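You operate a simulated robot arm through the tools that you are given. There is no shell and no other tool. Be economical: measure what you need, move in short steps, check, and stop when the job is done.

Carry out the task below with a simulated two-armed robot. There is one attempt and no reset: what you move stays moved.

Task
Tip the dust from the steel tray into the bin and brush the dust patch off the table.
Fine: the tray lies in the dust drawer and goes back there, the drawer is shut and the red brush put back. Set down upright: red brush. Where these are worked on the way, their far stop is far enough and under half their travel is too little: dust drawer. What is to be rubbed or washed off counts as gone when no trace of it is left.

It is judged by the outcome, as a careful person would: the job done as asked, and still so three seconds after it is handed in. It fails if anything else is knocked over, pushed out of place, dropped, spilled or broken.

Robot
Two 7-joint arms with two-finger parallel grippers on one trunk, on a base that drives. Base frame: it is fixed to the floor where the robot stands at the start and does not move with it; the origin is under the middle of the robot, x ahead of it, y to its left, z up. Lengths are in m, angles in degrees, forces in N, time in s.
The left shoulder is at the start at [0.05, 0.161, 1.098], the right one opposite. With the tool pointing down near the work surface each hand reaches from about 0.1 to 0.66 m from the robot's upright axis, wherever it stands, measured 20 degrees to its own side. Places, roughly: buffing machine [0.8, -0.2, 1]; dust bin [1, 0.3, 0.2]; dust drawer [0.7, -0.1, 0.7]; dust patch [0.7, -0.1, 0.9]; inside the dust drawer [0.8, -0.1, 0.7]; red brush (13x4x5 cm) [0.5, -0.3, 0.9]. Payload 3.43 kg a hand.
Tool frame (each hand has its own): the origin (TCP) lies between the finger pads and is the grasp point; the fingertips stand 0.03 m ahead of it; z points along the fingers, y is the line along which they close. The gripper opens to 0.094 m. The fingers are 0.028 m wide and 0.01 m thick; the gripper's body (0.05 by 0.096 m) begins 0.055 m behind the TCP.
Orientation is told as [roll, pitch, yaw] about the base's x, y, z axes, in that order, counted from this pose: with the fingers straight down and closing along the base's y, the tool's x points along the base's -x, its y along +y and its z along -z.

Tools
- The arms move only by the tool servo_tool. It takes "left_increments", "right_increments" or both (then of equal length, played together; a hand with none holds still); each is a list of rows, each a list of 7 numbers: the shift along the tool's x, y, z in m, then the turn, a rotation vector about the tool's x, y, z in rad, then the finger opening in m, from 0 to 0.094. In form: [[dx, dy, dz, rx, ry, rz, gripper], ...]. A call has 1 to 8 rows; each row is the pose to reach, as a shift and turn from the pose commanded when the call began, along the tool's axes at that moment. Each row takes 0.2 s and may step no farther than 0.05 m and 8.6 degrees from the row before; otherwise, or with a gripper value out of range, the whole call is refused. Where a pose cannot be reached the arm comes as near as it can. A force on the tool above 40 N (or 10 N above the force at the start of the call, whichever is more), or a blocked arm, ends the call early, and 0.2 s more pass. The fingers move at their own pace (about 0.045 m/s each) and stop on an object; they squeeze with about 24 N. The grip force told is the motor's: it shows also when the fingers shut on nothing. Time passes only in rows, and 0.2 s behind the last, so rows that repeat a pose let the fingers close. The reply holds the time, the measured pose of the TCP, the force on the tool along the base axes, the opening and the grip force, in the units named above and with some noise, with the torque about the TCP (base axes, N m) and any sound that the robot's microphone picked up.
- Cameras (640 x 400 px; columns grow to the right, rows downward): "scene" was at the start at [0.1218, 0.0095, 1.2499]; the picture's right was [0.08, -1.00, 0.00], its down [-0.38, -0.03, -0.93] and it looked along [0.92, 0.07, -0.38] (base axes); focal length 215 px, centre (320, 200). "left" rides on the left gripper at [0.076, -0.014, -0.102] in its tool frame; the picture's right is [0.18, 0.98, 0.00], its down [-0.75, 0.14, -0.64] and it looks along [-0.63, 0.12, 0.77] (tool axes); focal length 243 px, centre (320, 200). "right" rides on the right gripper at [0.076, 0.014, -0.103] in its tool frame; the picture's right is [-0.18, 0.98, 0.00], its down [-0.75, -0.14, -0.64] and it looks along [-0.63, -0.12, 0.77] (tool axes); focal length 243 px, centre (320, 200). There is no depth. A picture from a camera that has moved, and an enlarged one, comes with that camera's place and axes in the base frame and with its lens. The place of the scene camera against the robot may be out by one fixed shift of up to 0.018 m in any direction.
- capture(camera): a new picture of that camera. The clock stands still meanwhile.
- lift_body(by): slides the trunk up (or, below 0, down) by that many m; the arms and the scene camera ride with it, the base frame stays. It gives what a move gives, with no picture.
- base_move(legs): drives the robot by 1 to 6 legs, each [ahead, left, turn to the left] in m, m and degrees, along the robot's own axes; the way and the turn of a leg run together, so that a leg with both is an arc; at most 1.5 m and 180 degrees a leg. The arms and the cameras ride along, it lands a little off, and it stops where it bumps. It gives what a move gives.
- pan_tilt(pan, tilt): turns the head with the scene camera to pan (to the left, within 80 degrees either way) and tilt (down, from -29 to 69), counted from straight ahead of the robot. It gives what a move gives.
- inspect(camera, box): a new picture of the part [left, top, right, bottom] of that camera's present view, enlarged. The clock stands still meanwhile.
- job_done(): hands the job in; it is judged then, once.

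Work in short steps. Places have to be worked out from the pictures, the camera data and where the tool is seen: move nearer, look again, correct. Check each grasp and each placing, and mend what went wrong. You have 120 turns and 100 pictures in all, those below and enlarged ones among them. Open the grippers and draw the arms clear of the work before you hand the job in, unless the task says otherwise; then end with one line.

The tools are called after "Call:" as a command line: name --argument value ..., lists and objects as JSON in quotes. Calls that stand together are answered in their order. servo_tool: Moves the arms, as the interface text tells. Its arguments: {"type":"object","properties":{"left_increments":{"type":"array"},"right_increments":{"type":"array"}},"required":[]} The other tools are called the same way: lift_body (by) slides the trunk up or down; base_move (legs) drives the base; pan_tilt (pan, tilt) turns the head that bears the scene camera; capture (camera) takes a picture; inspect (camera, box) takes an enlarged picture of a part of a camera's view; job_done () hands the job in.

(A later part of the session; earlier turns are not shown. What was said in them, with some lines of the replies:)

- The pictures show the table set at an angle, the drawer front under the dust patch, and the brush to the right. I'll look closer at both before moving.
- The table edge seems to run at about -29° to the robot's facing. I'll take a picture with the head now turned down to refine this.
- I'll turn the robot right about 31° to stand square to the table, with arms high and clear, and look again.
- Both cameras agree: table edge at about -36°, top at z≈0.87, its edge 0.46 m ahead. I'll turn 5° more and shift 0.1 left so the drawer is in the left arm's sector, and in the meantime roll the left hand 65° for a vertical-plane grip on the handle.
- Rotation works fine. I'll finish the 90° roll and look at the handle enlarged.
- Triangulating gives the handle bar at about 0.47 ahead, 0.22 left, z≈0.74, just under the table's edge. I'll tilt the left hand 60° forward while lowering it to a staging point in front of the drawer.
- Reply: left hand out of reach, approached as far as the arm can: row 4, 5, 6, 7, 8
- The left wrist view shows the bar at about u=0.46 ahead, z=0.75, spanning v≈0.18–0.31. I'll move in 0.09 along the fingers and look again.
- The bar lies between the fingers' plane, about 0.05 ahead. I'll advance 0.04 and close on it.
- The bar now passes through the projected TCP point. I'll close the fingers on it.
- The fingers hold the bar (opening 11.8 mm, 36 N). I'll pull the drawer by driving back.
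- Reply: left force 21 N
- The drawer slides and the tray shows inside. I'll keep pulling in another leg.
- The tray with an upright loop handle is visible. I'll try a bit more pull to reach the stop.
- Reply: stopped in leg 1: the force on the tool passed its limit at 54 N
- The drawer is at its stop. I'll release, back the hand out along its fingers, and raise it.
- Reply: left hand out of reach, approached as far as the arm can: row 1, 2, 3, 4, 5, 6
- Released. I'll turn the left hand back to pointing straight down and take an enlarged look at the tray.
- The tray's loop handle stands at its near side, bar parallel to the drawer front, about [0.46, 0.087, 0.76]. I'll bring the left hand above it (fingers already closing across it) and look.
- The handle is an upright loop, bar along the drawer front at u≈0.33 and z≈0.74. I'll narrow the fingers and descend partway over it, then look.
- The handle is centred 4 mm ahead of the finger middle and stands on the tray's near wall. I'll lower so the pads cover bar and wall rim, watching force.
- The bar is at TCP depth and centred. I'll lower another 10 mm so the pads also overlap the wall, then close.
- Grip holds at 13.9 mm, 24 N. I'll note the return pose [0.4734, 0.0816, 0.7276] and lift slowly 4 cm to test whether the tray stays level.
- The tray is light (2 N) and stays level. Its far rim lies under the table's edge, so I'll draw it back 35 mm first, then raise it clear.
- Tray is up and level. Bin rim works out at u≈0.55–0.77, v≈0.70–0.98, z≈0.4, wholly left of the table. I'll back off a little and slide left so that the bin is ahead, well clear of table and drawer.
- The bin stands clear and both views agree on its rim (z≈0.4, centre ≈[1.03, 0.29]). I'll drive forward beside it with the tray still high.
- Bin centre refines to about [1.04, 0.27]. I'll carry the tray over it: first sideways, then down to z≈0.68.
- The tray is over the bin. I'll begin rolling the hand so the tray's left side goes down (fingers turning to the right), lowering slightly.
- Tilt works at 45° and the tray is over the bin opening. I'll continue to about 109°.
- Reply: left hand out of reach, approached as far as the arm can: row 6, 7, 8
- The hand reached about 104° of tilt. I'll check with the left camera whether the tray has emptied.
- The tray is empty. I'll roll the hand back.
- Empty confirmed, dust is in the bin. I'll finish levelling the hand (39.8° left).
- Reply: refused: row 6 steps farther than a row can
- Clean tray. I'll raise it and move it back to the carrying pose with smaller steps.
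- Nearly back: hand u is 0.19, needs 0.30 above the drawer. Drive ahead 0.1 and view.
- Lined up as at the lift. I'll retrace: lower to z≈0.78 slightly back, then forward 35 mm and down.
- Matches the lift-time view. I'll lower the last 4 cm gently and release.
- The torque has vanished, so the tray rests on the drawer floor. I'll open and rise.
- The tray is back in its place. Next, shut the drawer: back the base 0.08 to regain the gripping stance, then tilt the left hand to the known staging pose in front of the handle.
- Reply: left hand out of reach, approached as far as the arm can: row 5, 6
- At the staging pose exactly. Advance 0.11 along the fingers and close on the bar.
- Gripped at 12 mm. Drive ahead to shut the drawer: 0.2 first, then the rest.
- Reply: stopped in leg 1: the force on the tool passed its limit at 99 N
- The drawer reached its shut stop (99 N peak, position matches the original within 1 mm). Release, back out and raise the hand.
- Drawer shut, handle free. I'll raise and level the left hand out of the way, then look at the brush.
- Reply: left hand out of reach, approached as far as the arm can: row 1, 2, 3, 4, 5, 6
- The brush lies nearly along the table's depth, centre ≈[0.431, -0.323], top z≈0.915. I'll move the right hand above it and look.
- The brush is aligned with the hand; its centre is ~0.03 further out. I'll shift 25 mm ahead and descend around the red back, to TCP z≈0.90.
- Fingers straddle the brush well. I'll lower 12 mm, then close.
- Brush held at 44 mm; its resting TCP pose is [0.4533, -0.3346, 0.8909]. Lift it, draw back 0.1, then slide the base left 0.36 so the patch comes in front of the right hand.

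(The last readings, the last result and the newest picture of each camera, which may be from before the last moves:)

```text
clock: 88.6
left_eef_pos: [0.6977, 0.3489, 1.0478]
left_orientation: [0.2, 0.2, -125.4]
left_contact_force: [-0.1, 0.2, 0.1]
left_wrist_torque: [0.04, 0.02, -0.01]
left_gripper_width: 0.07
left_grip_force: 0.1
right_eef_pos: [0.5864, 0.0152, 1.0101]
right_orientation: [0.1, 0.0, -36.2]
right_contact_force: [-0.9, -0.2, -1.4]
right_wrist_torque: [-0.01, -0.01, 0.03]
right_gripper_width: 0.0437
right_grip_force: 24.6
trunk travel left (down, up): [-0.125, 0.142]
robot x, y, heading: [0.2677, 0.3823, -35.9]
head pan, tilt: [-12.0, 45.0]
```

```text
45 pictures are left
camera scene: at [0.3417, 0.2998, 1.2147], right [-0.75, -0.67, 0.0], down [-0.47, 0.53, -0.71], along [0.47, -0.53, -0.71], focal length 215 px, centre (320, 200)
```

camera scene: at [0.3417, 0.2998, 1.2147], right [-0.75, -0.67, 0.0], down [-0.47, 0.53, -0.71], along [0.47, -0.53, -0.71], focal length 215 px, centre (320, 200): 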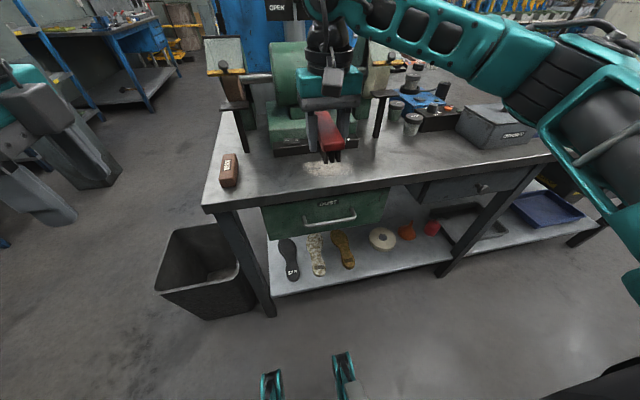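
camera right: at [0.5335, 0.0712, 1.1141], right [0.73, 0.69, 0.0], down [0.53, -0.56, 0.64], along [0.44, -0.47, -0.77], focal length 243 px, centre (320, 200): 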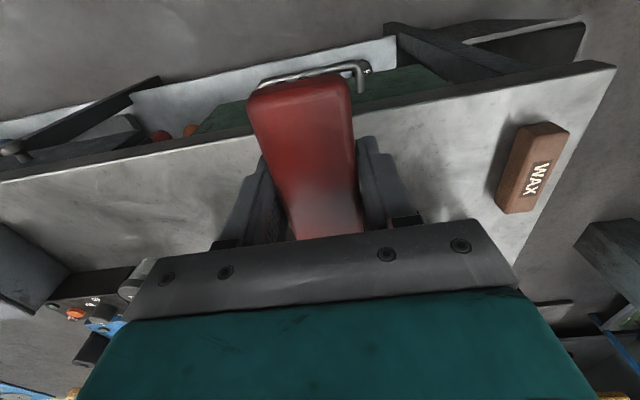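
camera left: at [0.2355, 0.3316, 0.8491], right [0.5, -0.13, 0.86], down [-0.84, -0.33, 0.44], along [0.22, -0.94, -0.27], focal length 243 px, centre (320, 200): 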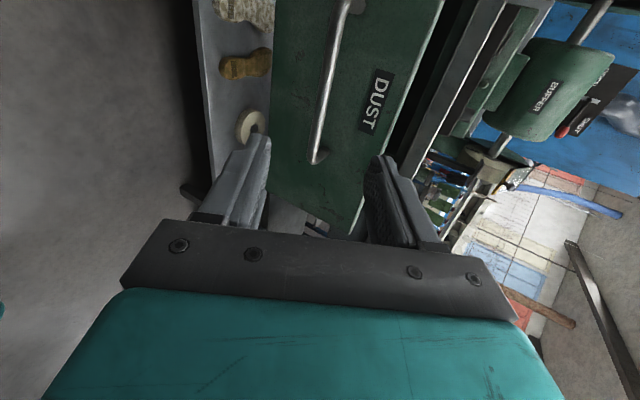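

Brush is over the patch region. I'll turn the right hand 90° so the brush lies along the table edge (8 rows, then the rest).

Call:
servo_tool --right_increments '[[0, 0, 0, 0, 0, -0.145, 0], [0, 0, 0, 0, 0, -0.29, 0], [0, 0, 0, 0, 0, -0.435, 0], [0, 0, 0, 0, 0, -0.58, 0], [0, 0, 0, 0, 0, -0.725, 0], [0, 0, 0, 0, 0, -0.87, 0], [0, 0, 0, 0, 0, -1.015, 0], [0, 0, 0, 0, 0, -1.16, 0]]'

Call:
servo_tool --right_increments '[[0, 0, 0, 0, 0, -0.14, 0], [0, 0, 0, 0, 0, -0.28, 0], [0, 0, 0, 0, 0, -0.41, 0]]'

Call:
pan_tilt --pan 0 --tilt 45

Call:
capture --camera "right"

Call:
inspect --camera "scene" --box '[200, 80, 440, 230]'

```text
clock: 90.4
left_eef_pos: [0.6969, 0.3482, 1.0484]
left_orientation: [0.2, 0.2, -125.4]
left_contact_force: [-0.7, 0.3, 0.1]
left_wrist_torque: [-0.02, -0.04, -0.04]
left_gripper_width: 0.0701
left_grip_force: 0.1
right_eef_pos: [0.5873, 0.016, 1.0111]
right_orientation: [0.0, 0.1, 19.2]
right_contact_force: [-0.4, -0.1, -0.6]
right_wrist_torque: [0.03, 0.04, -0.03]
right_gripper_width: 0.0439
right_grip_force: 24.1
right hand out of reach, approached as far as the arm can: row 8
trunk travel left (down, up): [-0.125, 0.142]
robot x, y, heading: [0.2665, 0.3827, -36.2]
head pan, tilt: [-12.0, 45.0]
```

```text
clock: 91.2
left_eef_pos: [0.6998, 0.3509, 1.047]
left_orientation: [0.2, 0.1, -125.3]
left_contact_force: [0.7, 0.7, -0.8]
left_wrist_torque: [-0.06, 0.03, -0.02]
left_gripper_width: 0.07
left_grip_force: 0.2
right_eef_pos: [0.5785, 0.1197, 1.0254]
right_orientation: [0.0, 0.1, 37.6]
right_contact_force: [0.0, 0.9, -0.3]
right_wrist_torque: [-0.05, 0.01, 0.02]
right_gripper_width: 0.044
right_grip_force: 24.6
right hand out of reach, approached as far as the arm can: row 1, 2, 3
trunk travel left (down, up): [-0.125, 0.142]
robot x, y, heading: [0.2664, 0.3802, -36.0]
head pan, tilt: [-12.0, 45.0]
```

```text
clock: 92.0
left_eef_pos: [0.6974, 0.349, 1.0487]
left_orientation: [0.1, 0.2, -125.4]
left_contact_force: [0.1, 0.6, 0.2]
left_wrist_torque: [0.01, -0.02, 0.02]
left_gripper_width: 0.07
left_grip_force: 0.1
right_eef_pos: [0.5769, 0.117, 1.0266]
right_orientation: [0.0, 0.0, 37.5]
right_contact_force: [-0.2, 0.2, -1.0]
right_wrist_torque: [0.0, 0.0, 0.0]
right_gripper_width: 0.0438
right_grip_force: 23.6
trunk travel left (down, up): [-0.125, 0.142]
robot x, y, heading: [0.2637, 0.382, -36.2]
head pan, tilt: [0.0, 45.0]
```

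```text
44 pictures are left
camera right: at [0.5076, 0.0804, 1.1279], right [-0.45, 0.89, 0.0], down [0.68, 0.35, 0.64], along [0.57, 0.29, -0.77], focal length 243 px, centre (320, 200)
```

right: 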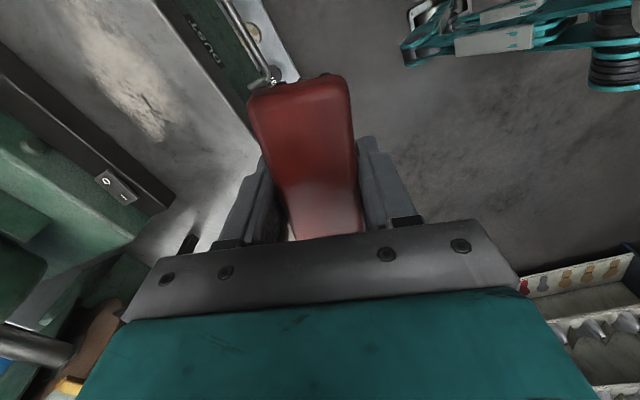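

```text
2.67 times, centred on (320, 155) of scene
camera zoom: at [0.353, 0.3123, 1.2147], right [-0.59, -0.81, 0.0], down [-0.57, 0.42, -0.71], along [0.57, -0.42, -0.71], focal length 573 px, centre (320, 320)
```

zoom: 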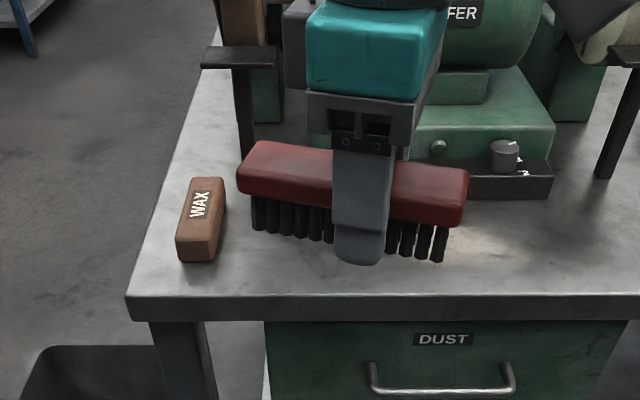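

The wrist hit its reach limit near the robot's midline and drifted. I'll shift the base another 0.13 left so the patch lies further to the right hand's own side, then move the hand right and finish the turn.

Call:
base_move --legs '[[0, 0.13, 0]]'

Call:
servo_tool --right_increments '[[0.042, -0.0125, 0, 0, 0, 0, 0], [0.084, -0.025, 0, 0, 0, 0, 0], [0.126, -0.0375, 0, 0, 0, 0, 0], [0.168, -0.05, 0, 0, 0, 0, 0], [0.21, -0.0625, 0, 0, 0, 0, 0], [0.21, -0.0625, 0, 0, 0, -0.14, 0], [0.21, -0.0625, 0, 0, 0, -0.287, 0]]'

Call:
capture --camera "right"

Call:
inspect --camera "scene" --box '[260, 80, 500, 230]'

```text
clock: 93.8
left_eef_pos: [0.774, 0.4527, 1.0481]
left_orientation: [0.1, 0.2, -125.4]
left_contact_force: [-0.1, 1.1, -0.4]
left_wrist_torque: [-0.01, -0.02, 0.03]
left_gripper_width: 0.0701
left_grip_force: 0.0
right_eef_pos: [0.6528, 0.2212, 1.0247]
right_orientation: [0.1, 0.0, 37.6]
right_contact_force: [0.0, 0.1, -0.5]
right_wrist_torque: [0.01, 0.0, 0.0]
right_gripper_width: 0.0438
right_grip_force: 24.3
trunk travel left (down, up): [-0.125, 0.142]
robot x, y, heading: [0.3429, 0.486, -36.3]
head pan, tilt: [0.0, 45.0]
```

```text
clock: 95.4
left_eef_pos: [0.7736, 0.4538, 1.0481]
left_orientation: [0.2, 0.3, -125.4]
left_contact_force: [0.7, -0.2, -0.5]
left_wrist_torque: [-0.03, 0.02, -0.01]
left_gripper_width: 0.0701
left_grip_force: 0.0
right_eef_pos: [0.4863, 0.2068, 1.0284]
right_orientation: [0.0, 0.0, 53.9]
right_contact_force: [-0.1, 0.3, -1.0]
right_wrist_torque: [0.0, 0.01, 0.01]
right_gripper_width: 0.0438
right_grip_force: 23.8
right hand out of reach, approached as far as the arm can: row 1, 2, 3, 4, 5, 6, 7
trunk travel left (down, up): [-0.125, 0.142]
robot x, y, heading: [0.3439, 0.4828, -36.4]
head pan, tilt: [0.0, 45.0]
```

```text
42 pictures are left
camera right: at [0.4296, 0.1534, 1.1303], right [-0.69, 0.73, 0.0], down [0.56, 0.53, 0.64], along [0.47, 0.44, -0.77], focal length 243 px, centre (320, 200)
```

right: 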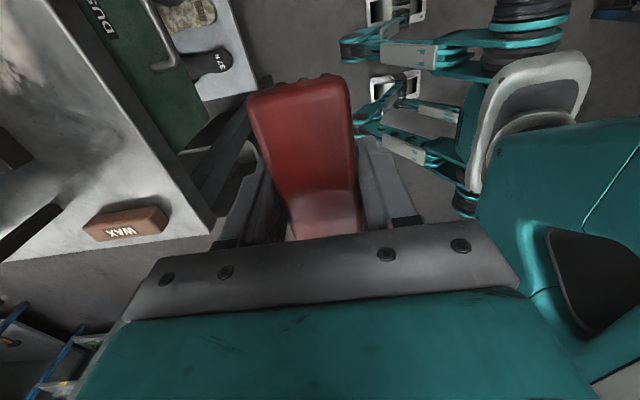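

```text
2.67 times, centred on (380, 155) of scene
camera zoom: at [0.4296, 0.4167, 1.2148], right [-0.59, -0.81, 0.0], down [-0.57, 0.42, -0.71], along [0.57, -0.42, -0.71], focal length 573 px, centre (160, 320)
```

zoom: 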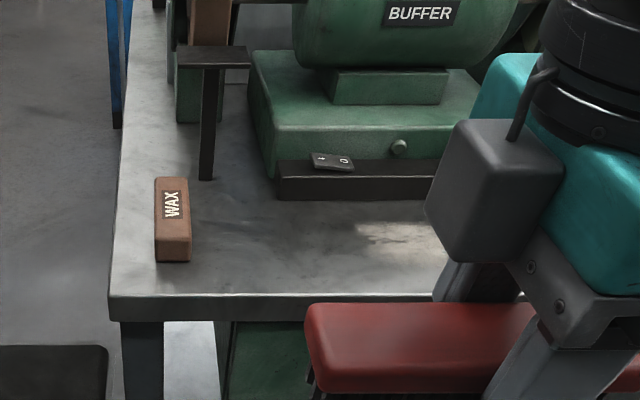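

The hand is now turned fully but pulled in. By mirror symmetry with the left arm, it should reach rel (0.49, -0.25) in this orientation; I'll move right and forward in steps and see.

Call:
servo_tool --right_increments '[[0.03, 0, 0, 0, 0, 0, 0], [0.06, 0, 0, 0, 0, 0, 0], [0.1, 0, 0, 0, 0, 0, 0], [0.1, -0.04, 0, 0, 0, 0, 0], [0.1, -0.08, 0, 0, 0, 0, 0], [0.1, -0.12, 0, 0, 0, 0, 0], [0.1, -0.15, 0, 0, 0, 0, 0]]'

Call:
capture --camera "scene"

```text
clock: 97.0
left_eef_pos: [0.7741, 0.453, 1.0492]
left_orientation: [0.2, 0.2, -125.5]
left_contact_force: [-0.3, 0.3, 0.8]
left_wrist_torque: [-0.02, 0.0, 0.02]
left_gripper_width: 0.0699
left_grip_force: 0.1
right_eef_pos: [0.4805, 0.2054, 1.029]
right_orientation: [0.0, 0.1, 53.9]
right_contact_force: [-1.0, -0.2, -0.8]
right_wrist_torque: [0.04, 0.02, 0.02]
right_gripper_width: 0.0441
right_grip_force: 24.6
right hand out of reach, approached as far as the arm can: row 1, 2, 3, 4, 5, 6, 7
trunk travel left (down, up): [-0.125, 0.142]
robot x, y, heading: [0.3424, 0.486, -36.2]
head pan, tilt: [0.0, 45.0]
```

```text
40 pictures are left
camera scene: at [0.4294, 0.4165, 1.2148], right [-0.59, -0.81, 0.0], down [-0.57, 0.42, -0.71], along [0.57, -0.42, -0.71], focal length 215 px, centre (320, 200)
```

scene: 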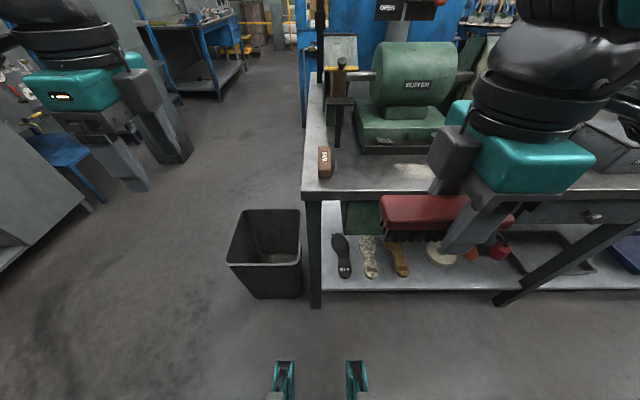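

It is stuck at a wrist limit. I'll turn back the other way toward the neutral yaw and then try the opposite quarter-turn.

Call:
servo_tool --right_increments '[[0, 0, 0, 0, 0, 0.145, 0], [0, 0, 0, 0, 0, 0.29, 0], [0, 0, 0, 0, 0, 0.435, 0], [0, 0, 0, 0, 0, 0.58, 0], [0, 0, 0, 0, 0, 0.725, 0], [0, 0, 0, 0, 0, 0.87, 0], [0, 0, 0, 0, 0, 1.015, 0], [0, 0, 0, 0, 0, 1.16, 0]]'

Call:
servo_tool --right_increments '[[0, 0, 0, 0, 0, 0.145, 0], [0, 0, 0, 0, 0, 0.29, 0], [0, 0, 0, 0, 0, 0.435, 0], [0, 0, 0, 0, 0, 0.58, 0], [0, 0, 0, 0, 0, 0.725, 0], [0, 0, 0, 0, 0, 0.87, 0], [0, 0, 0, 0, 0, 1.015, 0], [0, 0, 0, 0, 0, 1.16, 0]]'

```text
clock: 98.8
left_eef_pos: [0.7736, 0.4535, 1.0486]
left_orientation: [0.4, 0.3, -125.5]
left_contact_force: [-0.1, -0.6, 0.4]
left_wrist_torque: [0.0, -0.02, -0.01]
left_gripper_width: 0.07
left_grip_force: 0.0
right_eef_pos: [0.475, 0.2034, 1.0282]
right_orientation: [0.1, 0.1, -12.7]
right_contact_force: [0.2, -0.5, -0.4]
right_wrist_torque: [-0.01, 0.0, 0.0]
right_gripper_width: 0.0439
right_grip_force: 23.9
trunk travel left (down, up): [-0.125, 0.142]
robot x, y, heading: [0.3433, 0.4896, -36.5]
head pan, tilt: [0.0, 45.0]
```

```text
clock: 100.6
left_eef_pos: [0.7741, 0.4531, 1.0492]
left_orientation: [0.2, 0.2, -125.4]
left_contact_force: [0.3, 0.5, 0.4]
left_wrist_torque: [-0.02, 0.01, -0.04]
left_gripper_width: 0.0702
left_grip_force: 0.0
right_eef_pos: [0.4753, 0.2046, 1.0287]
right_orientation: [0.0, 0.1, -79.2]
right_contact_force: [-0.5, -0.3, -0.9]
right_wrist_torque: [-0.01, 0.01, -0.01]
right_gripper_width: 0.0439
right_grip_force: 24.4
trunk travel left (down, up): [-0.125, 0.142]
robot x, y, heading: [0.3411, 0.4869, -36.3]
head pan, tilt: [0.0, 45.0]
```

The opposite direction works freely. Continue 47° to lay the brush along the table edge.

Call:
servo_tool --right_increments '[[0, 0, 0, 0, 0, 0.14, 0], [0, 0, 0, 0, 0, 0.28, 0], [0, 0, 0, 0, 0, 0.42, 0], [0, 0, 0, 0, 0, 0.56, 0], [0, 0, 0, 0, 0, 0.69, 0], [0, 0, 0, 0, 0, 0.818, 0]]'

Call:
capture --camera "right"

```text
clock: 102.0
left_eef_pos: [0.7737, 0.4535, 1.049]
left_orientation: [0.2, 0.2, -125.4]
left_contact_force: [-0.4, -0.6, -0.5]
left_wrist_torque: [-0.02, 0.0, -0.02]
left_gripper_width: 0.0698
left_grip_force: 0.0
right_eef_pos: [0.4746, 0.2047, 1.029]
right_orientation: [0.0, 0.0, -126.0]
right_contact_force: [-0.3, 0.3, -0.6]
right_wrist_torque: [0.01, -0.03, -0.04]
right_gripper_width: 0.0439
right_grip_force: 23.2
trunk travel left (down, up): [-0.125, 0.142]
robot x, y, heading: [0.3455, 0.4869, -36.3]
head pan, tilt: [0.0, 45.0]
```

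```text
39 pictures are left
camera right: at [0.5316, 0.257, 1.1311], right [0.69, -0.73, 0.0], down [-0.56, -0.53, 0.64], along [-0.47, -0.44, -0.77], focal length 243 px, centre (320, 200)
```

right: 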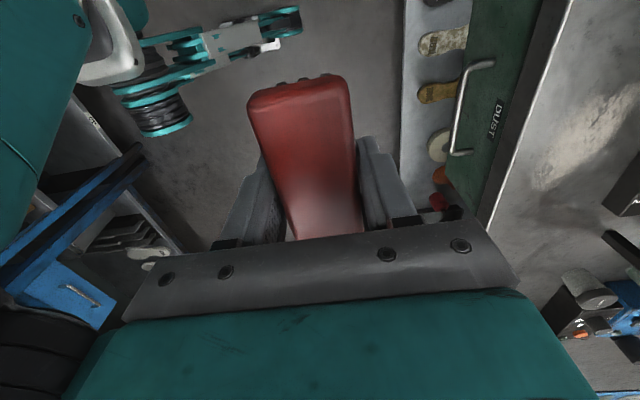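

Now the brush lies along the edge. Drive ahead 0.08 and bring the brush above the patch at safe height, then check.

Call:
base_move --legs '[[0.08, 0, 0]]'

Call:
servo_tool --right_increments '[[-0.03, 0.02, 0, 0, 0, 0, 0], [-0.06, 0.05, 0, 0, 0, 0, 0], [-0.09, 0.085, 0, 0, 0, 0, 0], [-0.11, 0.125, 0, 0, 0, 0, 0], [-0.113, 0.16, 0.02, 0, 0, 0, 0], [-0.113, 0.19, 0.05, 0, 0, 0, 0]]'

Call:
pan_tilt --pan -10 --tilt 50

Call:
capture --camera "right"

Call:
capture --camera "scene"

```text
clock: 103.0
left_eef_pos: [0.838, 0.4069, 1.0476]
left_orientation: [0.3, 0.3, -125.4]
left_contact_force: [-0.4, -0.1, -0.9]
left_wrist_torque: [0.0, 0.03, -0.03]
left_gripper_width: 0.0699
left_grip_force: 0.1
right_eef_pos: [0.539, 0.1576, 1.0282]
right_orientation: [-0.1, 0.0, -125.8]
right_contact_force: [1.0, 0.0, -1.5]
right_wrist_torque: [0.03, 0.0, -0.02]
right_gripper_width: 0.0437
right_grip_force: 24.8
trunk travel left (down, up): [-0.125, 0.142]
robot x, y, heading: [0.4073, 0.4365, -35.9]
head pan, tilt: [0.0, 45.0]
```

```text
clock: 104.4
left_eef_pos: [0.8371, 0.4055, 1.0485]
left_orientation: [0.2, 0.2, -125.5]
left_contact_force: [-0.2, 0.8, -0.9]
left_wrist_torque: [0.0, -0.01, 0.02]
left_gripper_width: 0.0698
left_grip_force: 0.0
right_eef_pos: [0.6269, -0.0464, 0.9773]
right_orientation: [-0.1, -0.1, -125.8]
right_contact_force: [-0.1, 0.3, -0.6]
right_wrist_torque: [0.05, 0.01, -0.01]
right_gripper_width: 0.0439
right_grip_force: 23.9
trunk travel left (down, up): [-0.125, 0.142]
robot x, y, heading: [0.4066, 0.4388, -36.3]
head pan, tilt: [0.0, 45.0]
```

```text
clock: 105.1
left_eef_pos: [0.8379, 0.4061, 1.0489]
left_orientation: [0.2, 0.2, -125.4]
left_contact_force: [-0.2, 1.2, 0.1]
left_wrist_torque: [0.01, 0.03, 0.02]
left_gripper_width: 0.0702
left_grip_force: 0.0
right_eef_pos: [0.6255, -0.045, 0.9783]
right_orientation: [0.0, 0.2, -125.8]
right_contact_force: [0.4, -1.0, -1.0]
right_wrist_torque: [0.04, 0.0, -0.02]
right_gripper_width: 0.0439
right_grip_force: 24.7
trunk travel left (down, up): [-0.125, 0.142]
robot x, y, heading: [0.4081, 0.4396, -36.2]
head pan, tilt: [-10.0, 50.0]
```

```text
38 pictures are left
camera right: at [0.6824, 0.0077, 1.0805], right [0.69, -0.72, 0.0], down [-0.56, -0.53, 0.64], along [-0.46, -0.44, -0.77], focal length 243 px, centre (320, 200)
```

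right: 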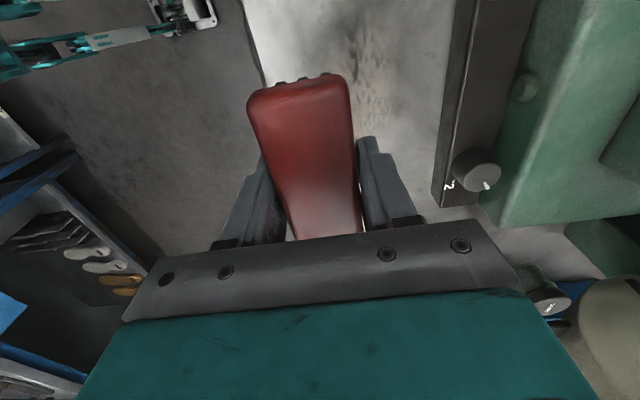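

```text
37 pictures are left
camera scene: at [0.481, 0.3622, 1.2079], right [-0.72, -0.69, 0.0], down [-0.53, 0.55, -0.64], along [0.44, -0.46, -0.77], focal length 215 px, centre (320, 200)
```

scene: 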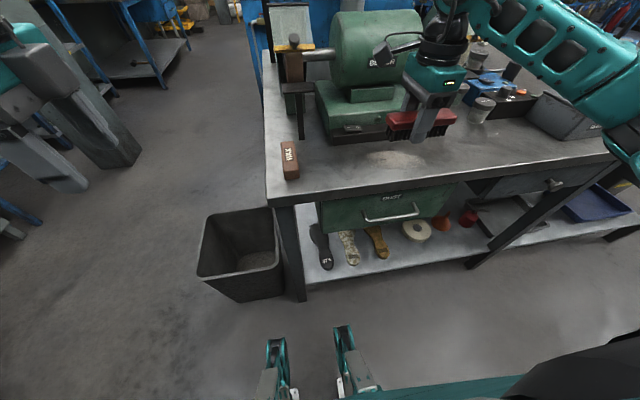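

Check the patch's position against the brush in an enlarged view.

Call:
inspect --camera "scene" --box '[300, 90, 500, 215]'

```text
3.20 times, centred on (400, 152) of scene
camera zoom: at [0.481, 0.3622, 1.2079], right [-0.72, -0.69, 0.0], down [-0.53, 0.55, -0.64], along [0.44, -0.46, -0.77], focal length 687 px, centre (64, 352)
```

zoom: 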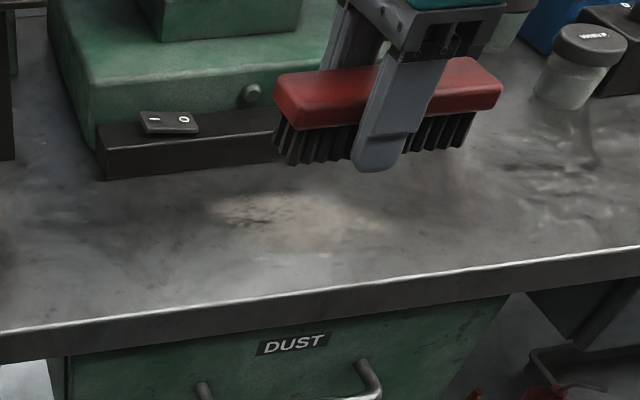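

Patch centre ≈ (u 0.567, v 0.31), 14×8 cm; the bar of the buffer starts at u≈0.648. I'll set the brush down behind the patch at u≈0.60, pressing lightly.

Call:
servo_tool --right_increments '[[-0.005, 0.03, 0, 0, 0, 0, 0], [-0.005, 0.067, 0, 0, 0, 0, 0], [-0.005, 0.067, 0.035, 0, 0, 0, 0], [-0.005, 0.067, 0.065, 0, 0, 0, 0], [-0.005, 0.067, 0.08, 0, 0, 0, 0], [-0.005, 0.067, 0.088, 0, 0, 0, 0]]'

Call:
inspect --camera "scene" --box '[300, 90, 500, 215]'

```text
clock: 106.5
left_eef_pos: [0.8367, 0.4064, 1.046]
left_orientation: [0.2, 0.2, -125.4]
left_contact_force: [-0.4, 0.1, 0.1]
left_wrist_torque: [-0.02, 0.02, -0.02]
left_gripper_width: 0.07
left_grip_force: 0.1
right_eef_pos: [0.6794, -0.0873, 0.8909]
right_orientation: [0.0, 0.1, -125.8]
right_contact_force: [-0.4, 1.1, 1.9]
right_wrist_torque: [-0.12, 0.13, -0.02]
right_gripper_width: 0.044
right_grip_force: 24.7
trunk travel left (down, up): [-0.125, 0.142]
robot x, y, heading: [0.4053, 0.4402, -36.3]
head pan, tilt: [-10.0, 50.0]
```

```text
3.20 times, centred on (400, 152) of scene
camera zoom: at [0.4809, 0.3624, 1.2079], right [-0.72, -0.69, 0.0], down [-0.53, 0.55, -0.64], along [0.44, -0.46, -0.77], focal length 687 px, centre (64, 352)
```

zoom: 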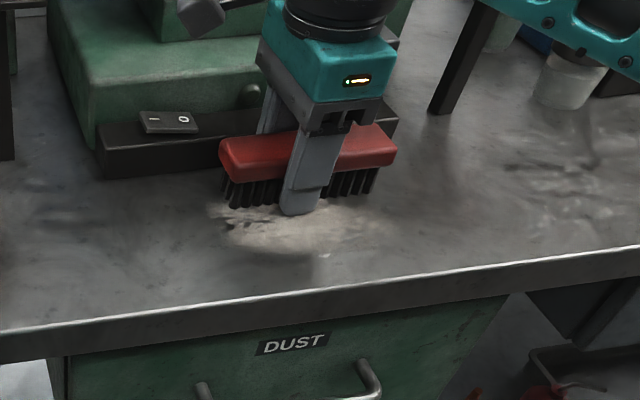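

The bristles touch the table (2 N) just behind the patch. Now the first stroke toward the front edge with slight extra pressure.

Call:
servo_tool --right_increments '[[0, 0, 0.002, 0, 0, 0, 0], [0, -0.02, 0.002, 0, 0, 0, 0], [0, -0.04, 0.002, 0, 0, 0, 0], [0, -0.06, 0.002, 0, 0, 0, 0], [0, -0.08, 0.002, 0, 0, 0, 0], [0, -0.1, 0.002, 0, 0, 0, 0], [0, -0.12, 0.002, 0, 0, 0, 0], [0, -0.14, 0.002, 0, 0, 0, 0]]'

Call:
inspect --camera "scene" --box '[300, 90, 500, 215]'

```text
clock: 108.3
left_eef_pos: [0.8381, 0.4068, 1.0479]
left_orientation: [0.2, 0.2, -125.4]
left_contact_force: [0.7, -0.6, -1.0]
left_wrist_torque: [-0.05, 0.0, 0.02]
left_gripper_width: 0.0701
left_grip_force: 0.1
right_eef_pos: [0.5669, -0.007, 0.8895]
right_orientation: [0.3, 0.0, -125.9]
right_contact_force: [10.5, -9.4, 18.1]
right_wrist_torque: [-0.63, -0.83, 0.01]
right_gripper_width: 0.0442
right_grip_force: 24.2
trunk travel left (down, up): [-0.125, 0.142]
robot x, y, heading: [0.4032, 0.4412, -36.1]
head pan, tilt: [-10.0, 50.0]
```

```text
3.20 times, centred on (400, 152) of scene
camera zoom: at [0.4818, 0.3624, 1.2077], right [-0.72, -0.69, 0.0], down [-0.53, 0.55, -0.64], along [0.44, -0.46, -0.77], focal length 687 px, centre (64, 352)
```

zoom: 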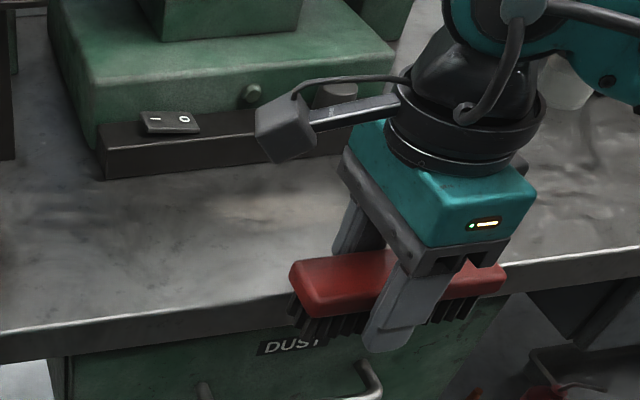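

The stroke removed much; a faint patch remains, mostly to the left. Lift, return behind the patch shifted 25 mm left, and lower.

Call:
servo_tool --right_increments '[[0, 0, -0.03, 0, 0, 0, 0], [0.01, 0.03, -0.05, 0, 0, 0, 0], [0.02, 0.07, -0.05, 0, 0, 0, 0], [0.025, 0.11, -0.05, 0, 0, 0, 0], [0.025, 0.14, -0.04, 0, 0, 0, 0], [0.025, 0.14, -0.01, 0, 0, 0, 0], [0.025, 0.14, 0.0, 0, 0, 0, 0]]'

Call:
servo_tool --right_increments '[[0, -0.02, 0, 0, 0, 0, 0], [0, -0.04, 0, 0, 0, 0, 0], [0, -0.06, 0, 0, 0, 0, 0], [0, -0.08, 0, 0, 0, 0, 0], [0, -0.1, 0, 0, 0, 0, 0], [0, -0.12, 0, 0, 0, 0, 0], [0, -0.14, 0, 0, 0, 0, 0]]'

Call:
inspect --camera "scene" --box '[300, 90, 500, 215]'

```text
clock: 109.9
left_eef_pos: [0.8374, 0.4073, 1.0491]
left_orientation: [0.3, 0.2, -125.4]
left_contact_force: [-0.6, 0.2, 0.2]
left_wrist_torque: [-0.02, 0.01, 0.02]
left_gripper_width: 0.0702
left_grip_force: 0.0
right_eef_pos: [0.6925, -0.0689, 0.8906]
right_orientation: [0.2, 0.1, -125.9]
right_contact_force: [0.1, -1.4, 6.4]
right_wrist_torque: [-0.05, 0.2, 0.08]
right_gripper_width: 0.0438
right_grip_force: 23.3
trunk travel left (down, up): [-0.125, 0.142]
robot x, y, heading: [0.4036, 0.4423, -36.1]
head pan, tilt: [-10.0, 50.0]
```

```text
clock: 111.5
left_eef_pos: [0.8377, 0.4066, 1.0477]
left_orientation: [0.3, 0.3, -125.4]
left_contact_force: [-0.7, -0.4, 0.0]
left_wrist_torque: [0.0, -0.03, 0.01]
left_gripper_width: 0.0698
left_grip_force: 0.2
right_eef_pos: [0.581, 0.0124, 0.8887]
right_orientation: [0.3, 0.2, -125.9]
right_contact_force: [12.4, -8.7, 16.5]
right_wrist_torque: [-0.7, -0.6, 0.21]
right_gripper_width: 0.044
right_grip_force: 23.8
trunk travel left (down, up): [-0.125, 0.142]
robot x, y, heading: [0.4051, 0.4402, -36.1]
head pan, tilt: [-10.0, 50.0]
```

```text
3.20 times, centred on (400, 152) of scene
camera zoom: at [0.4818, 0.3624, 1.2078], right [-0.72, -0.69, 0.0], down [-0.53, 0.55, -0.64], along [0.44, -0.46, -0.77], focal length 687 px, centre (64, 352)
```

zoom: 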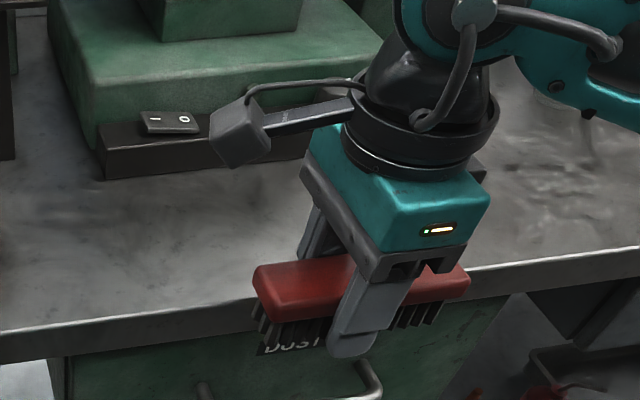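

It looks nearly clean. One more stroke, shifted 55 mm right, to cover the right end, then I'll lift and look unobstructed.

Call:
servo_tool --right_increments '[[0, 0, -0.03, 0, 0, 0, 0], [-0.02, 0.03, -0.05, 0, 0, 0, 0], [-0.04, 0.07, -0.05, 0, 0, 0, 0], [-0.055, 0.11, -0.05, 0, 0, 0, 0], [-0.055, 0.14, -0.04, 0, 0, 0, 0], [-0.055, 0.14, -0.01, 0, 0, 0, 0], [-0.055, 0.14, 0.0, 0, 0, 0, 0]]'

Call:
servo_tool --right_increments '[[0, -0.02, 0, 0, 0, 0, 0], [0, -0.04, 0, 0, 0, 0, 0], [0, -0.06, 0, 0, 0, 0, 0], [0, -0.08, 0, 0, 0, 0, 0], [0, -0.1, 0, 0, 0, 0, 0], [0, -0.12, 0, 0, 0, 0, 0], [0, -0.14, 0, 0, 0, 0, 0], [0, -0.14, -0.04, 0, 0, 0, 0]]'

Call:
servo_tool --right_increments '[[0, -0.03, -0.03, 0, 0, 0, 0], [0, -0.07, -0.05, 0, 0, 0, 0], [0, -0.11, -0.07, 0, 0, 0, 0], [0, -0.14, -0.09, 0, 0, 0, 0]]'

Call:
inspect --camera "scene" --box '[300, 90, 500, 215]'

Call:
capture --camera "right"

```text
clock: 113.1
left_eef_pos: [0.8374, 0.4075, 1.0479]
left_orientation: [0.3, 0.2, -125.4]
left_contact_force: [0.6, -0.3, 0.5]
left_wrist_torque: [0.0, -0.01, -0.01]
left_gripper_width: 0.0698
left_grip_force: 0.1
right_eef_pos: [0.6606, -0.1129, 0.8895]
right_orientation: [0.2, -0.1, -125.8]
right_contact_force: [-0.4, -1.1, 10.6]
right_wrist_torque: [0.06, 0.33, 0.12]
right_gripper_width: 0.0438
right_grip_force: 23.5
trunk travel left (down, up): [-0.125, 0.142]
robot x, y, heading: [0.4047, 0.4405, -36.5]
head pan, tilt: [-10.0, 50.0]
```

```text
clock: 114.9
left_eef_pos: [0.8379, 0.4062, 1.0473]
left_orientation: [0.3, 0.2, -125.4]
left_contact_force: [-0.3, -0.8, -0.1]
left_wrist_torque: [-0.01, 0.01, -0.01]
left_gripper_width: 0.0702
left_grip_force: 0.0
right_eef_pos: [0.5469, -0.0283, 0.927]
right_orientation: [-0.4, 0.0, -125.7]
right_contact_force: [-1.0, -0.4, -1.3]
right_wrist_torque: [0.02, -0.01, -0.04]
right_gripper_width: 0.0441
right_grip_force: 24.2
trunk travel left (down, up): [-0.125, 0.142]
robot x, y, heading: [0.4048, 0.4375, -36.1]
head pan, tilt: [-10.0, 50.0]
```

```text
clock: 115.9
left_eef_pos: [0.8373, 0.4063, 1.0482]
left_orientation: [0.3, 0.3, -125.4]
left_contact_force: [0.3, -0.1, -0.1]
left_wrist_torque: [-0.01, -0.02, 0.03]
left_gripper_width: 0.0701
left_grip_force: 0.1
right_eef_pos: [0.4326, 0.0511, 1.0186]
right_orientation: [-0.1, 0.0, -125.8]
right_contact_force: [0.2, -0.1, -0.7]
right_wrist_torque: [0.0, -0.04, 0.03]
right_gripper_width: 0.0436
right_grip_force: 24.1
trunk travel left (down, up): [-0.125, 0.142]
robot x, y, heading: [0.4042, 0.4387, -36.3]
head pan, tilt: [-10.0, 50.0]
```

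```text
3.20 times, centred on (400, 152) of scene
camera zoom: at [0.4808, 0.3624, 1.2079], right [-0.72, -0.69, 0.0], down [-0.53, 0.55, -0.64], along [0.44, -0.46, -0.77], focal length 687 px, centre (64, 352)
```

zoom: 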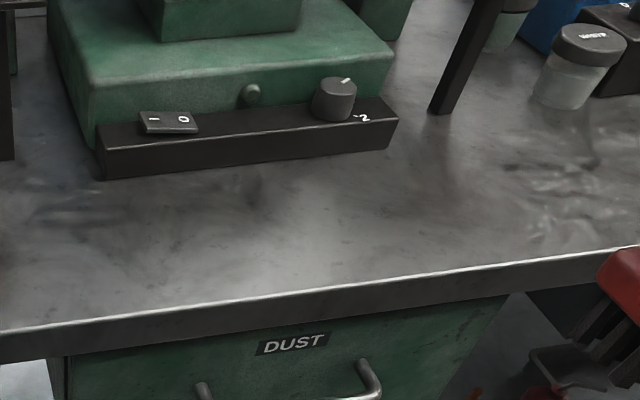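

```text
31 pictures are left
camera right: at [0.4884, 0.1041, 1.1213], right [0.69, -0.72, 0.0], down [-0.56, -0.53, 0.64], along [-0.47, -0.44, -0.77], focal length 243 px, centre (320, 200)
```

right: 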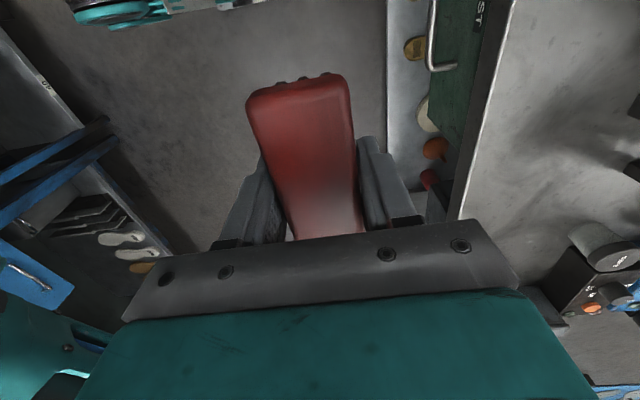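

The patch seems gone. One tight look for faint traces.

Call:
inspect --camera "scene" --box '[340, 135, 450, 190]'

```text
5.82 times, centred on (395, 162) of scene
camera zoom: at [0.4808, 0.3624, 1.2079], right [-0.72, -0.69, 0.0], down [-0.53, 0.55, -0.64], along [0.44, -0.46, -0.77], focal length 1250 px, centre (-116, 418)
```

zoom: 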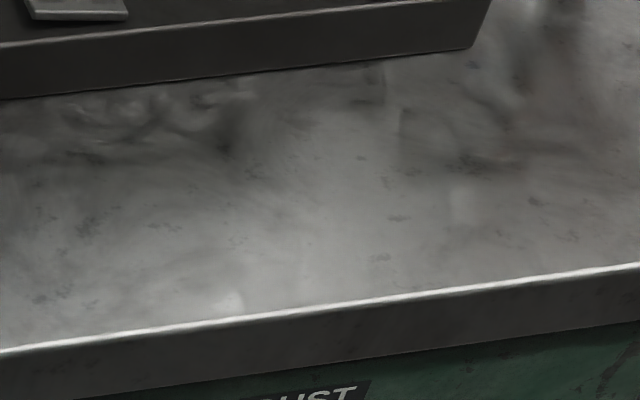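

Table is clean. Turn the right hand back to its pick-up yaw, then drive back to where the brush was taken.

Call:
servo_tool --right_increments '[[0, 0, 0, 0, 0, -0.145, 0], [0, 0, 0, 0, 0, -0.29, 0], [0, 0, 0, 0, 0, -0.435, 0], [0, 0, 0, 0, 0, -0.58, 0], [0, 0, 0, 0, 0, -0.725, 0], [0, 0, 0, 0, 0, -0.87, 0], [0, 0, 0, 0, 0, -1.015, 0], [0, 0, 0, 0, 0, -1.16, 0]]'

Call:
servo_tool --right_increments '[[0, 0, 0, 0, 0, -0.14, 0], [0, 0, 0, 0, 0, -0.28, 0], [0, 0, 0, 0, 0, -0.405, 0]]'

Call:
base_move --legs '[[-0.08, 0, 0], [0, -0.49, 0]]'

```text
clock: 117.7
left_eef_pos: [0.8365, 0.407, 1.0484]
left_orientation: [0.2, 0.2, -125.4]
left_contact_force: [-0.2, -0.4, -0.4]
left_wrist_torque: [0.0, 0.01, -0.02]
left_gripper_width: 0.0701
left_grip_force: 0.0
right_eef_pos: [0.4335, 0.0517, 1.0183]
right_orientation: [-0.1, 0.0, -59.1]
right_contact_force: [0.1, -0.4, -0.7]
right_wrist_torque: [0.06, -0.03, 0.01]
right_gripper_width: 0.0439
right_grip_force: 24.2
trunk travel left (down, up): [-0.125, 0.142]
robot x, y, heading: [0.4073, 0.4377, -36.5]
head pan, tilt: [-10.0, 50.0]
```

```text
clock: 118.5
left_eef_pos: [0.8365, 0.4064, 1.0478]
left_orientation: [0.2, 0.2, -125.4]
left_contact_force: [-0.4, 0.5, -0.1]
left_wrist_torque: [-0.02, -0.03, 0.01]
left_gripper_width: 0.0699
left_grip_force: 0.2
right_eef_pos: [0.4339, 0.0514, 1.0185]
right_orientation: [0.0, 0.2, -35.9]
right_contact_force: [-0.1, 0.4, -1.2]
right_wrist_torque: [0.01, 0.03, 0.0]
right_gripper_width: 0.044
right_grip_force: 24.0
trunk travel left (down, up): [-0.125, 0.142]
robot x, y, heading: [0.4045, 0.4369, -36.1]
head pan, tilt: [-10.0, 50.0]
```

```text
clock: 124.0
left_eef_pos: [0.4814, 0.0585, 1.0478]
left_orientation: [0.1, 0.2, -125.5]
left_contact_force: [0.2, -0.4, 0.4]
left_wrist_torque: [0.03, 0.01, 0.04]
left_gripper_width: 0.0701
left_grip_force: 0.0
right_eef_pos: [0.0779, -0.2964, 1.0192]
right_orientation: [0.1, 0.0, -36.2]
right_contact_force: [1.2, -0.5, -0.4]
right_wrist_torque: [0.01, 0.01, 0.01]
right_gripper_width: 0.044
right_grip_force: 24.0
trunk travel left (down, up): [-0.125, 0.142]
robot x, y, heading: [0.0489, 0.0921, -36.3]
head pan, tilt: [-10.0, 50.0]
```

Back at the pick-up stance. Target is Δu=0.326, Δv=0.190 from here; move there at height first.

Call:
servo_tool --right_increments '[[-0.02, 0.04, 0, 0, 0, 0, 0], [-0.05, 0.075, 0, 0, 0, 0, 0], [-0.085, 0.105, 0, 0, 0, 0, 0], [-0.125, 0.13, 0, 0, 0, 0, 0], [-0.165, 0.155, 0, 0, 0, 0, 0], [-0.205, 0.175, 0, 0, 0, 0, 0], [-0.245, 0.19, 0, 0, 0, 0, 0], [-0.29, 0.19, 0, 0, 0, 0, 0]]'

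Call:
pan_tilt --pan -12 --tilt 45

```text
clock: 125.8
left_eef_pos: [0.4794, 0.0576, 1.0476]
left_orientation: [0.2, 0.3, -125.6]
left_contact_force: [0.3, -0.4, -0.4]
left_wrist_torque: [0.0, -0.01, 0.02]
left_gripper_width: 0.07
left_grip_force: 0.0
right_eef_pos: [0.4245, -0.3155, 1.0183]
right_orientation: [-0.1, 0.0, -36.1]
right_contact_force: [0.4, 0.6, -0.5]
right_wrist_torque: [-0.01, 0.04, 0.05]
right_gripper_width: 0.0439
right_grip_force: 23.5
trunk travel left (down, up): [-0.125, 0.142]
robot x, y, heading: [0.0478, 0.0929, -35.9]
head pan, tilt: [-10.0, 50.0]
```

```text
clock: 126.5
left_eef_pos: [0.4807, 0.0586, 1.0481]
left_orientation: [0.2, 0.2, -125.4]
left_contact_force: [-0.2, 0.0, 0.2]
left_wrist_torque: [0.0, -0.02, 0.0]
left_gripper_width: 0.0698
left_grip_force: 0.1
right_eef_pos: [0.4234, -0.3148, 1.0176]
right_orientation: [0.0, 0.0, -36.2]
right_contact_force: [-0.2, 0.0, -0.7]
right_wrist_torque: [0.03, -0.01, 0.01]
right_gripper_width: 0.0438
right_grip_force: 23.8
trunk travel left (down, up): [-0.125, 0.142]
robot x, y, heading: [0.0488, 0.0939, -36.3]
head pan, tilt: [-12.0, 45.0]
```

Remaining Δu≈0.036. Move over and lower to just touch (resting TCP z 0.891).

Call:
servo_tool --right_increments '[[-0.02, 0.001, 0.02, 0, 0, 0, 0], [-0.036, 0.0015, 0.05, 0, 0, 0, 0], [-0.036, 0.0015, 0.085, 0, 0, 0, 0], [-0.036, 0.0015, 0.11, 0, 0, 0, 0], [-0.036, 0.0015, 0.12, 0, 0, 0, 0], [-0.036, 0.0015, 0.1265, 0, 0, 0, 0]]'

Call:
inspect --camera "scene" --box '[260, 80, 420, 200]'

```text
clock: 127.9
left_eef_pos: [0.4811, 0.0579, 1.0484]
left_orientation: [0.2, 0.2, -125.5]
left_contact_force: [0.0, 1.0, 0.1]
left_wrist_torque: [0.0, 0.0, -0.01]
left_gripper_width: 0.0702
left_grip_force: 0.2
right_eef_pos: [0.4528, -0.3343, 0.8912]
right_orientation: [-0.1, 0.0, -36.2]
right_contact_force: [1.2, -0.1, -1.1]
right_wrist_torque: [-0.02, 0.0, -0.01]
right_gripper_width: 0.0439
right_grip_force: 24.1
trunk travel left (down, up): [-0.125, 0.142]
robot x, y, heading: [0.0528, 0.092, -36.4]
head pan, tilt: [-12.0, 45.0]
```

```text
3.33 times, centred on (340, 140) of scene
camera zoom: at [0.1253, 0.0092, 1.2147], right [-0.75, -0.67, 0.0], down [-0.47, 0.53, -0.71], along [0.47, -0.53, -0.71], focal length 716 px, centre (253, 400)
```

zoom: 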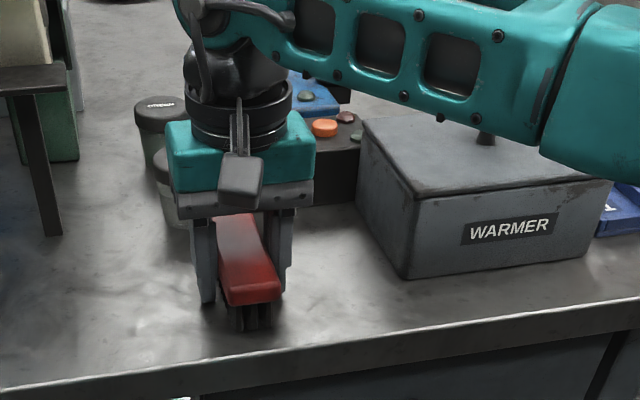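

Back in the same pose; the weight is still on the hand, so I'll lower 2 mm until it rests, then open and rise.

Call:
servo_tool --right_increments '[[0, 0, 0.001, 0, 0, 0, 0], [0, 0, 0.002, 0, 0, 0, 0], [0, 0, 0.002, 0, 0, 0, 0]]'

Call:
servo_tool --right_increments '[[0, 0, 0, 0, 0, 0, 0.055], [0, 0, 0, 0, 0, 0, 0.075], [0, 0, 0, 0, 0, 0, 0.075], [0, 0, -0.03, 0, 0, 0, 0.075], [0, 0, -0.07, 0, 0, 0, 0.075], [0, 0, -0.11, 0, 0, 0, 0.075], [0.03, 0, -0.14, 0, 0, 0, 0.075], [0.07, 0, -0.16, 0, 0, 0, 0.075]]'

Call:
inspect --camera "scene" --box '[260, 80, 420, 200]'

```text
clock: 128.7
left_eef_pos: [0.4807, 0.0586, 1.0486]
left_orientation: [0.2, 0.2, -125.6]
left_contact_force: [0.5, 0.3, 0.0]
left_wrist_torque: [-0.01, -0.01, 0.0]
left_gripper_width: 0.0699
left_grip_force: 0.0
right_eef_pos: [0.4538, -0.3345, 0.8905]
right_orientation: [0.0, 0.0, -36.2]
right_contact_force: [-0.3, 0.0, 0.1]
right_wrist_torque: [-0.01, 0.01, 0.01]
right_gripper_width: 0.0439
right_grip_force: 24.3
trunk travel left (down, up): [-0.125, 0.142]
robot x, y, heading: [0.0519, 0.0901, -36.1]
head pan, tilt: [-12.0, 45.0]
```

```text
clock: 130.5
left_eef_pos: [0.4808, 0.0573, 1.048]
left_orientation: [0.2, 0.2, -125.4]
left_contact_force: [-0.1, -0.8, -0.7]
left_wrist_torque: [-0.01, -0.02, 0.02]
left_gripper_width: 0.07
left_grip_force: 0.1
right_eef_pos: [0.3954, -0.2921, 1.0505]
right_orientation: [0.0, 0.0, -36.1]
right_contact_force: [0.1, -0.3, 0.3]
right_wrist_torque: [0.0, 0.02, 0.03]
right_gripper_width: 0.0751
right_grip_force: 0.1
trunk travel left (down, up): [-0.125, 0.142]
robot x, y, heading: [0.048, 0.0883, -36.4]
head pan, tilt: [-12.0, 45.0]
```

```text
3.33 times, centred on (340, 140) of scene
camera zoom: at [0.1249, 0.0094, 1.2148], right [-0.75, -0.67, 0.0], down [-0.47, 0.53, -0.71], along [0.47, -0.53, -0.71], focal length 716 px, centre (253, 400)
```

zoom: 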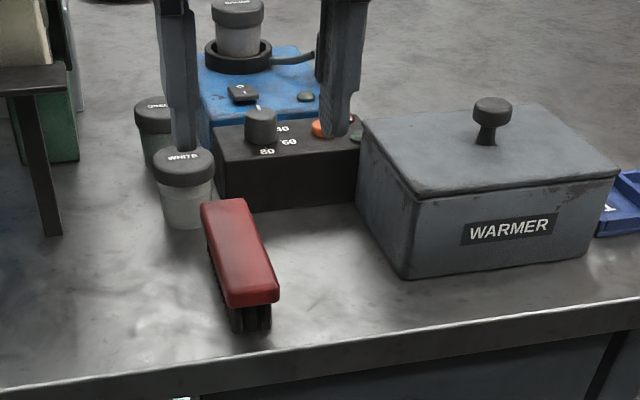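

The brush stands upright in its old spot. I'll back the robot away from the table and take a last overall look.

Call:
base_move --legs '[[-0.25, 0, 0]]'

Call:
pan_tilt --pan 12 --tilt 32

Call:
capture --camera "scene"

Call:
inspect --camera "scene" --box '[200, 110, 440, 260]'

```text
clock: 132.3
left_eef_pos: [0.2804, 0.2041, 1.048]
left_orientation: [0.4, 0.2, -125.5]
left_contact_force: [0.2, 0.2, 0.6]
left_wrist_torque: [0.0, 0.02, -0.01]
left_gripper_width: 0.07
left_grip_force: 0.1
right_eef_pos: [0.1959, -0.1444, 1.0506]
right_orientation: [0.1, -0.1, -36.3]
right_contact_force: [0.1, 0.3, 0.5]
right_wrist_torque: [0.0, -0.03, -0.02]
right_gripper_width: 0.0748
right_grip_force: 0.1
trunk travel left (down, up): [-0.125, 0.142]
robot x, y, heading: [-0.148, 0.2407, -36.2]
head pan, tilt: [-12.0, 45.0]
```

```text
clock: 133.2
left_eef_pos: [0.2798, 0.2043, 1.0482]
left_orientation: [0.3, 0.2, -125.6]
left_contact_force: [0.4, -0.3, 0.3]
left_wrist_torque: [-0.05, -0.01, -0.04]
left_gripper_width: 0.0702
left_grip_force: 0.1
right_eef_pos: [0.1973, -0.1457, 1.0513]
right_orientation: [0.1, 0.0, -36.1]
right_contact_force: [-0.5, -0.6, 0.3]
right_wrist_torque: [0.02, 0.03, 0.02]
right_gripper_width: 0.0749
right_grip_force: 0.1
trunk travel left (down, up): [-0.125, 0.142]
robot x, y, heading: [-0.1491, 0.2378, -36.6]
head pan, tilt: [12.0, 32.0]
```

```text
27 pictures are left
camera scene: at [-0.0475, 0.1802, 1.2342], right [-0.41, -0.91, 0.0], down [-0.48, 0.22, -0.85], along [0.77, -0.35, -0.53], focal length 215 px, centre (320, 200)
```

scene: 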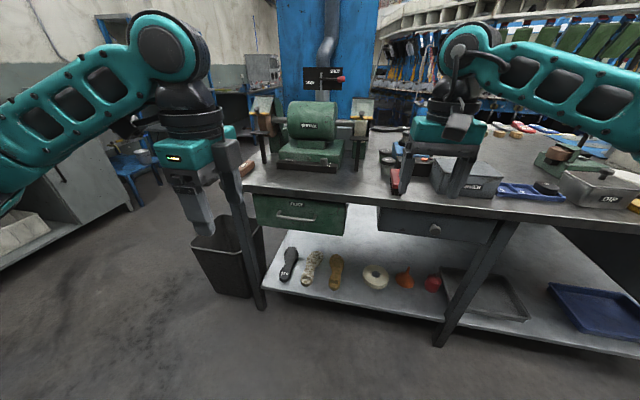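

```text
2.67 times, centred on (320, 185) of scene
camera zoom: at [-0.0475, 0.1802, 1.2342], right [-0.41, -0.91, 0.0], down [-0.48, 0.22, -0.85], along [0.77, -0.35, -0.53], focal length 573 px, centre (320, 240)
```

zoom: 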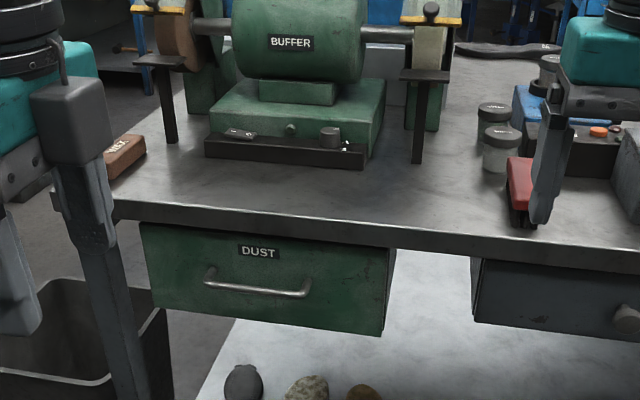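

The last view shows a clean table, the drawer shut with the tray inside, the brush upright in its place, and both grippers open and clear. I'm handing the job in.

Call:
job_done

```text
The job is handed in.
```

The tray's dust is in the bin, the empty tray is back in the shut drawer, the dust patch is brushed off the table, and the red brush stands upright in its old place.
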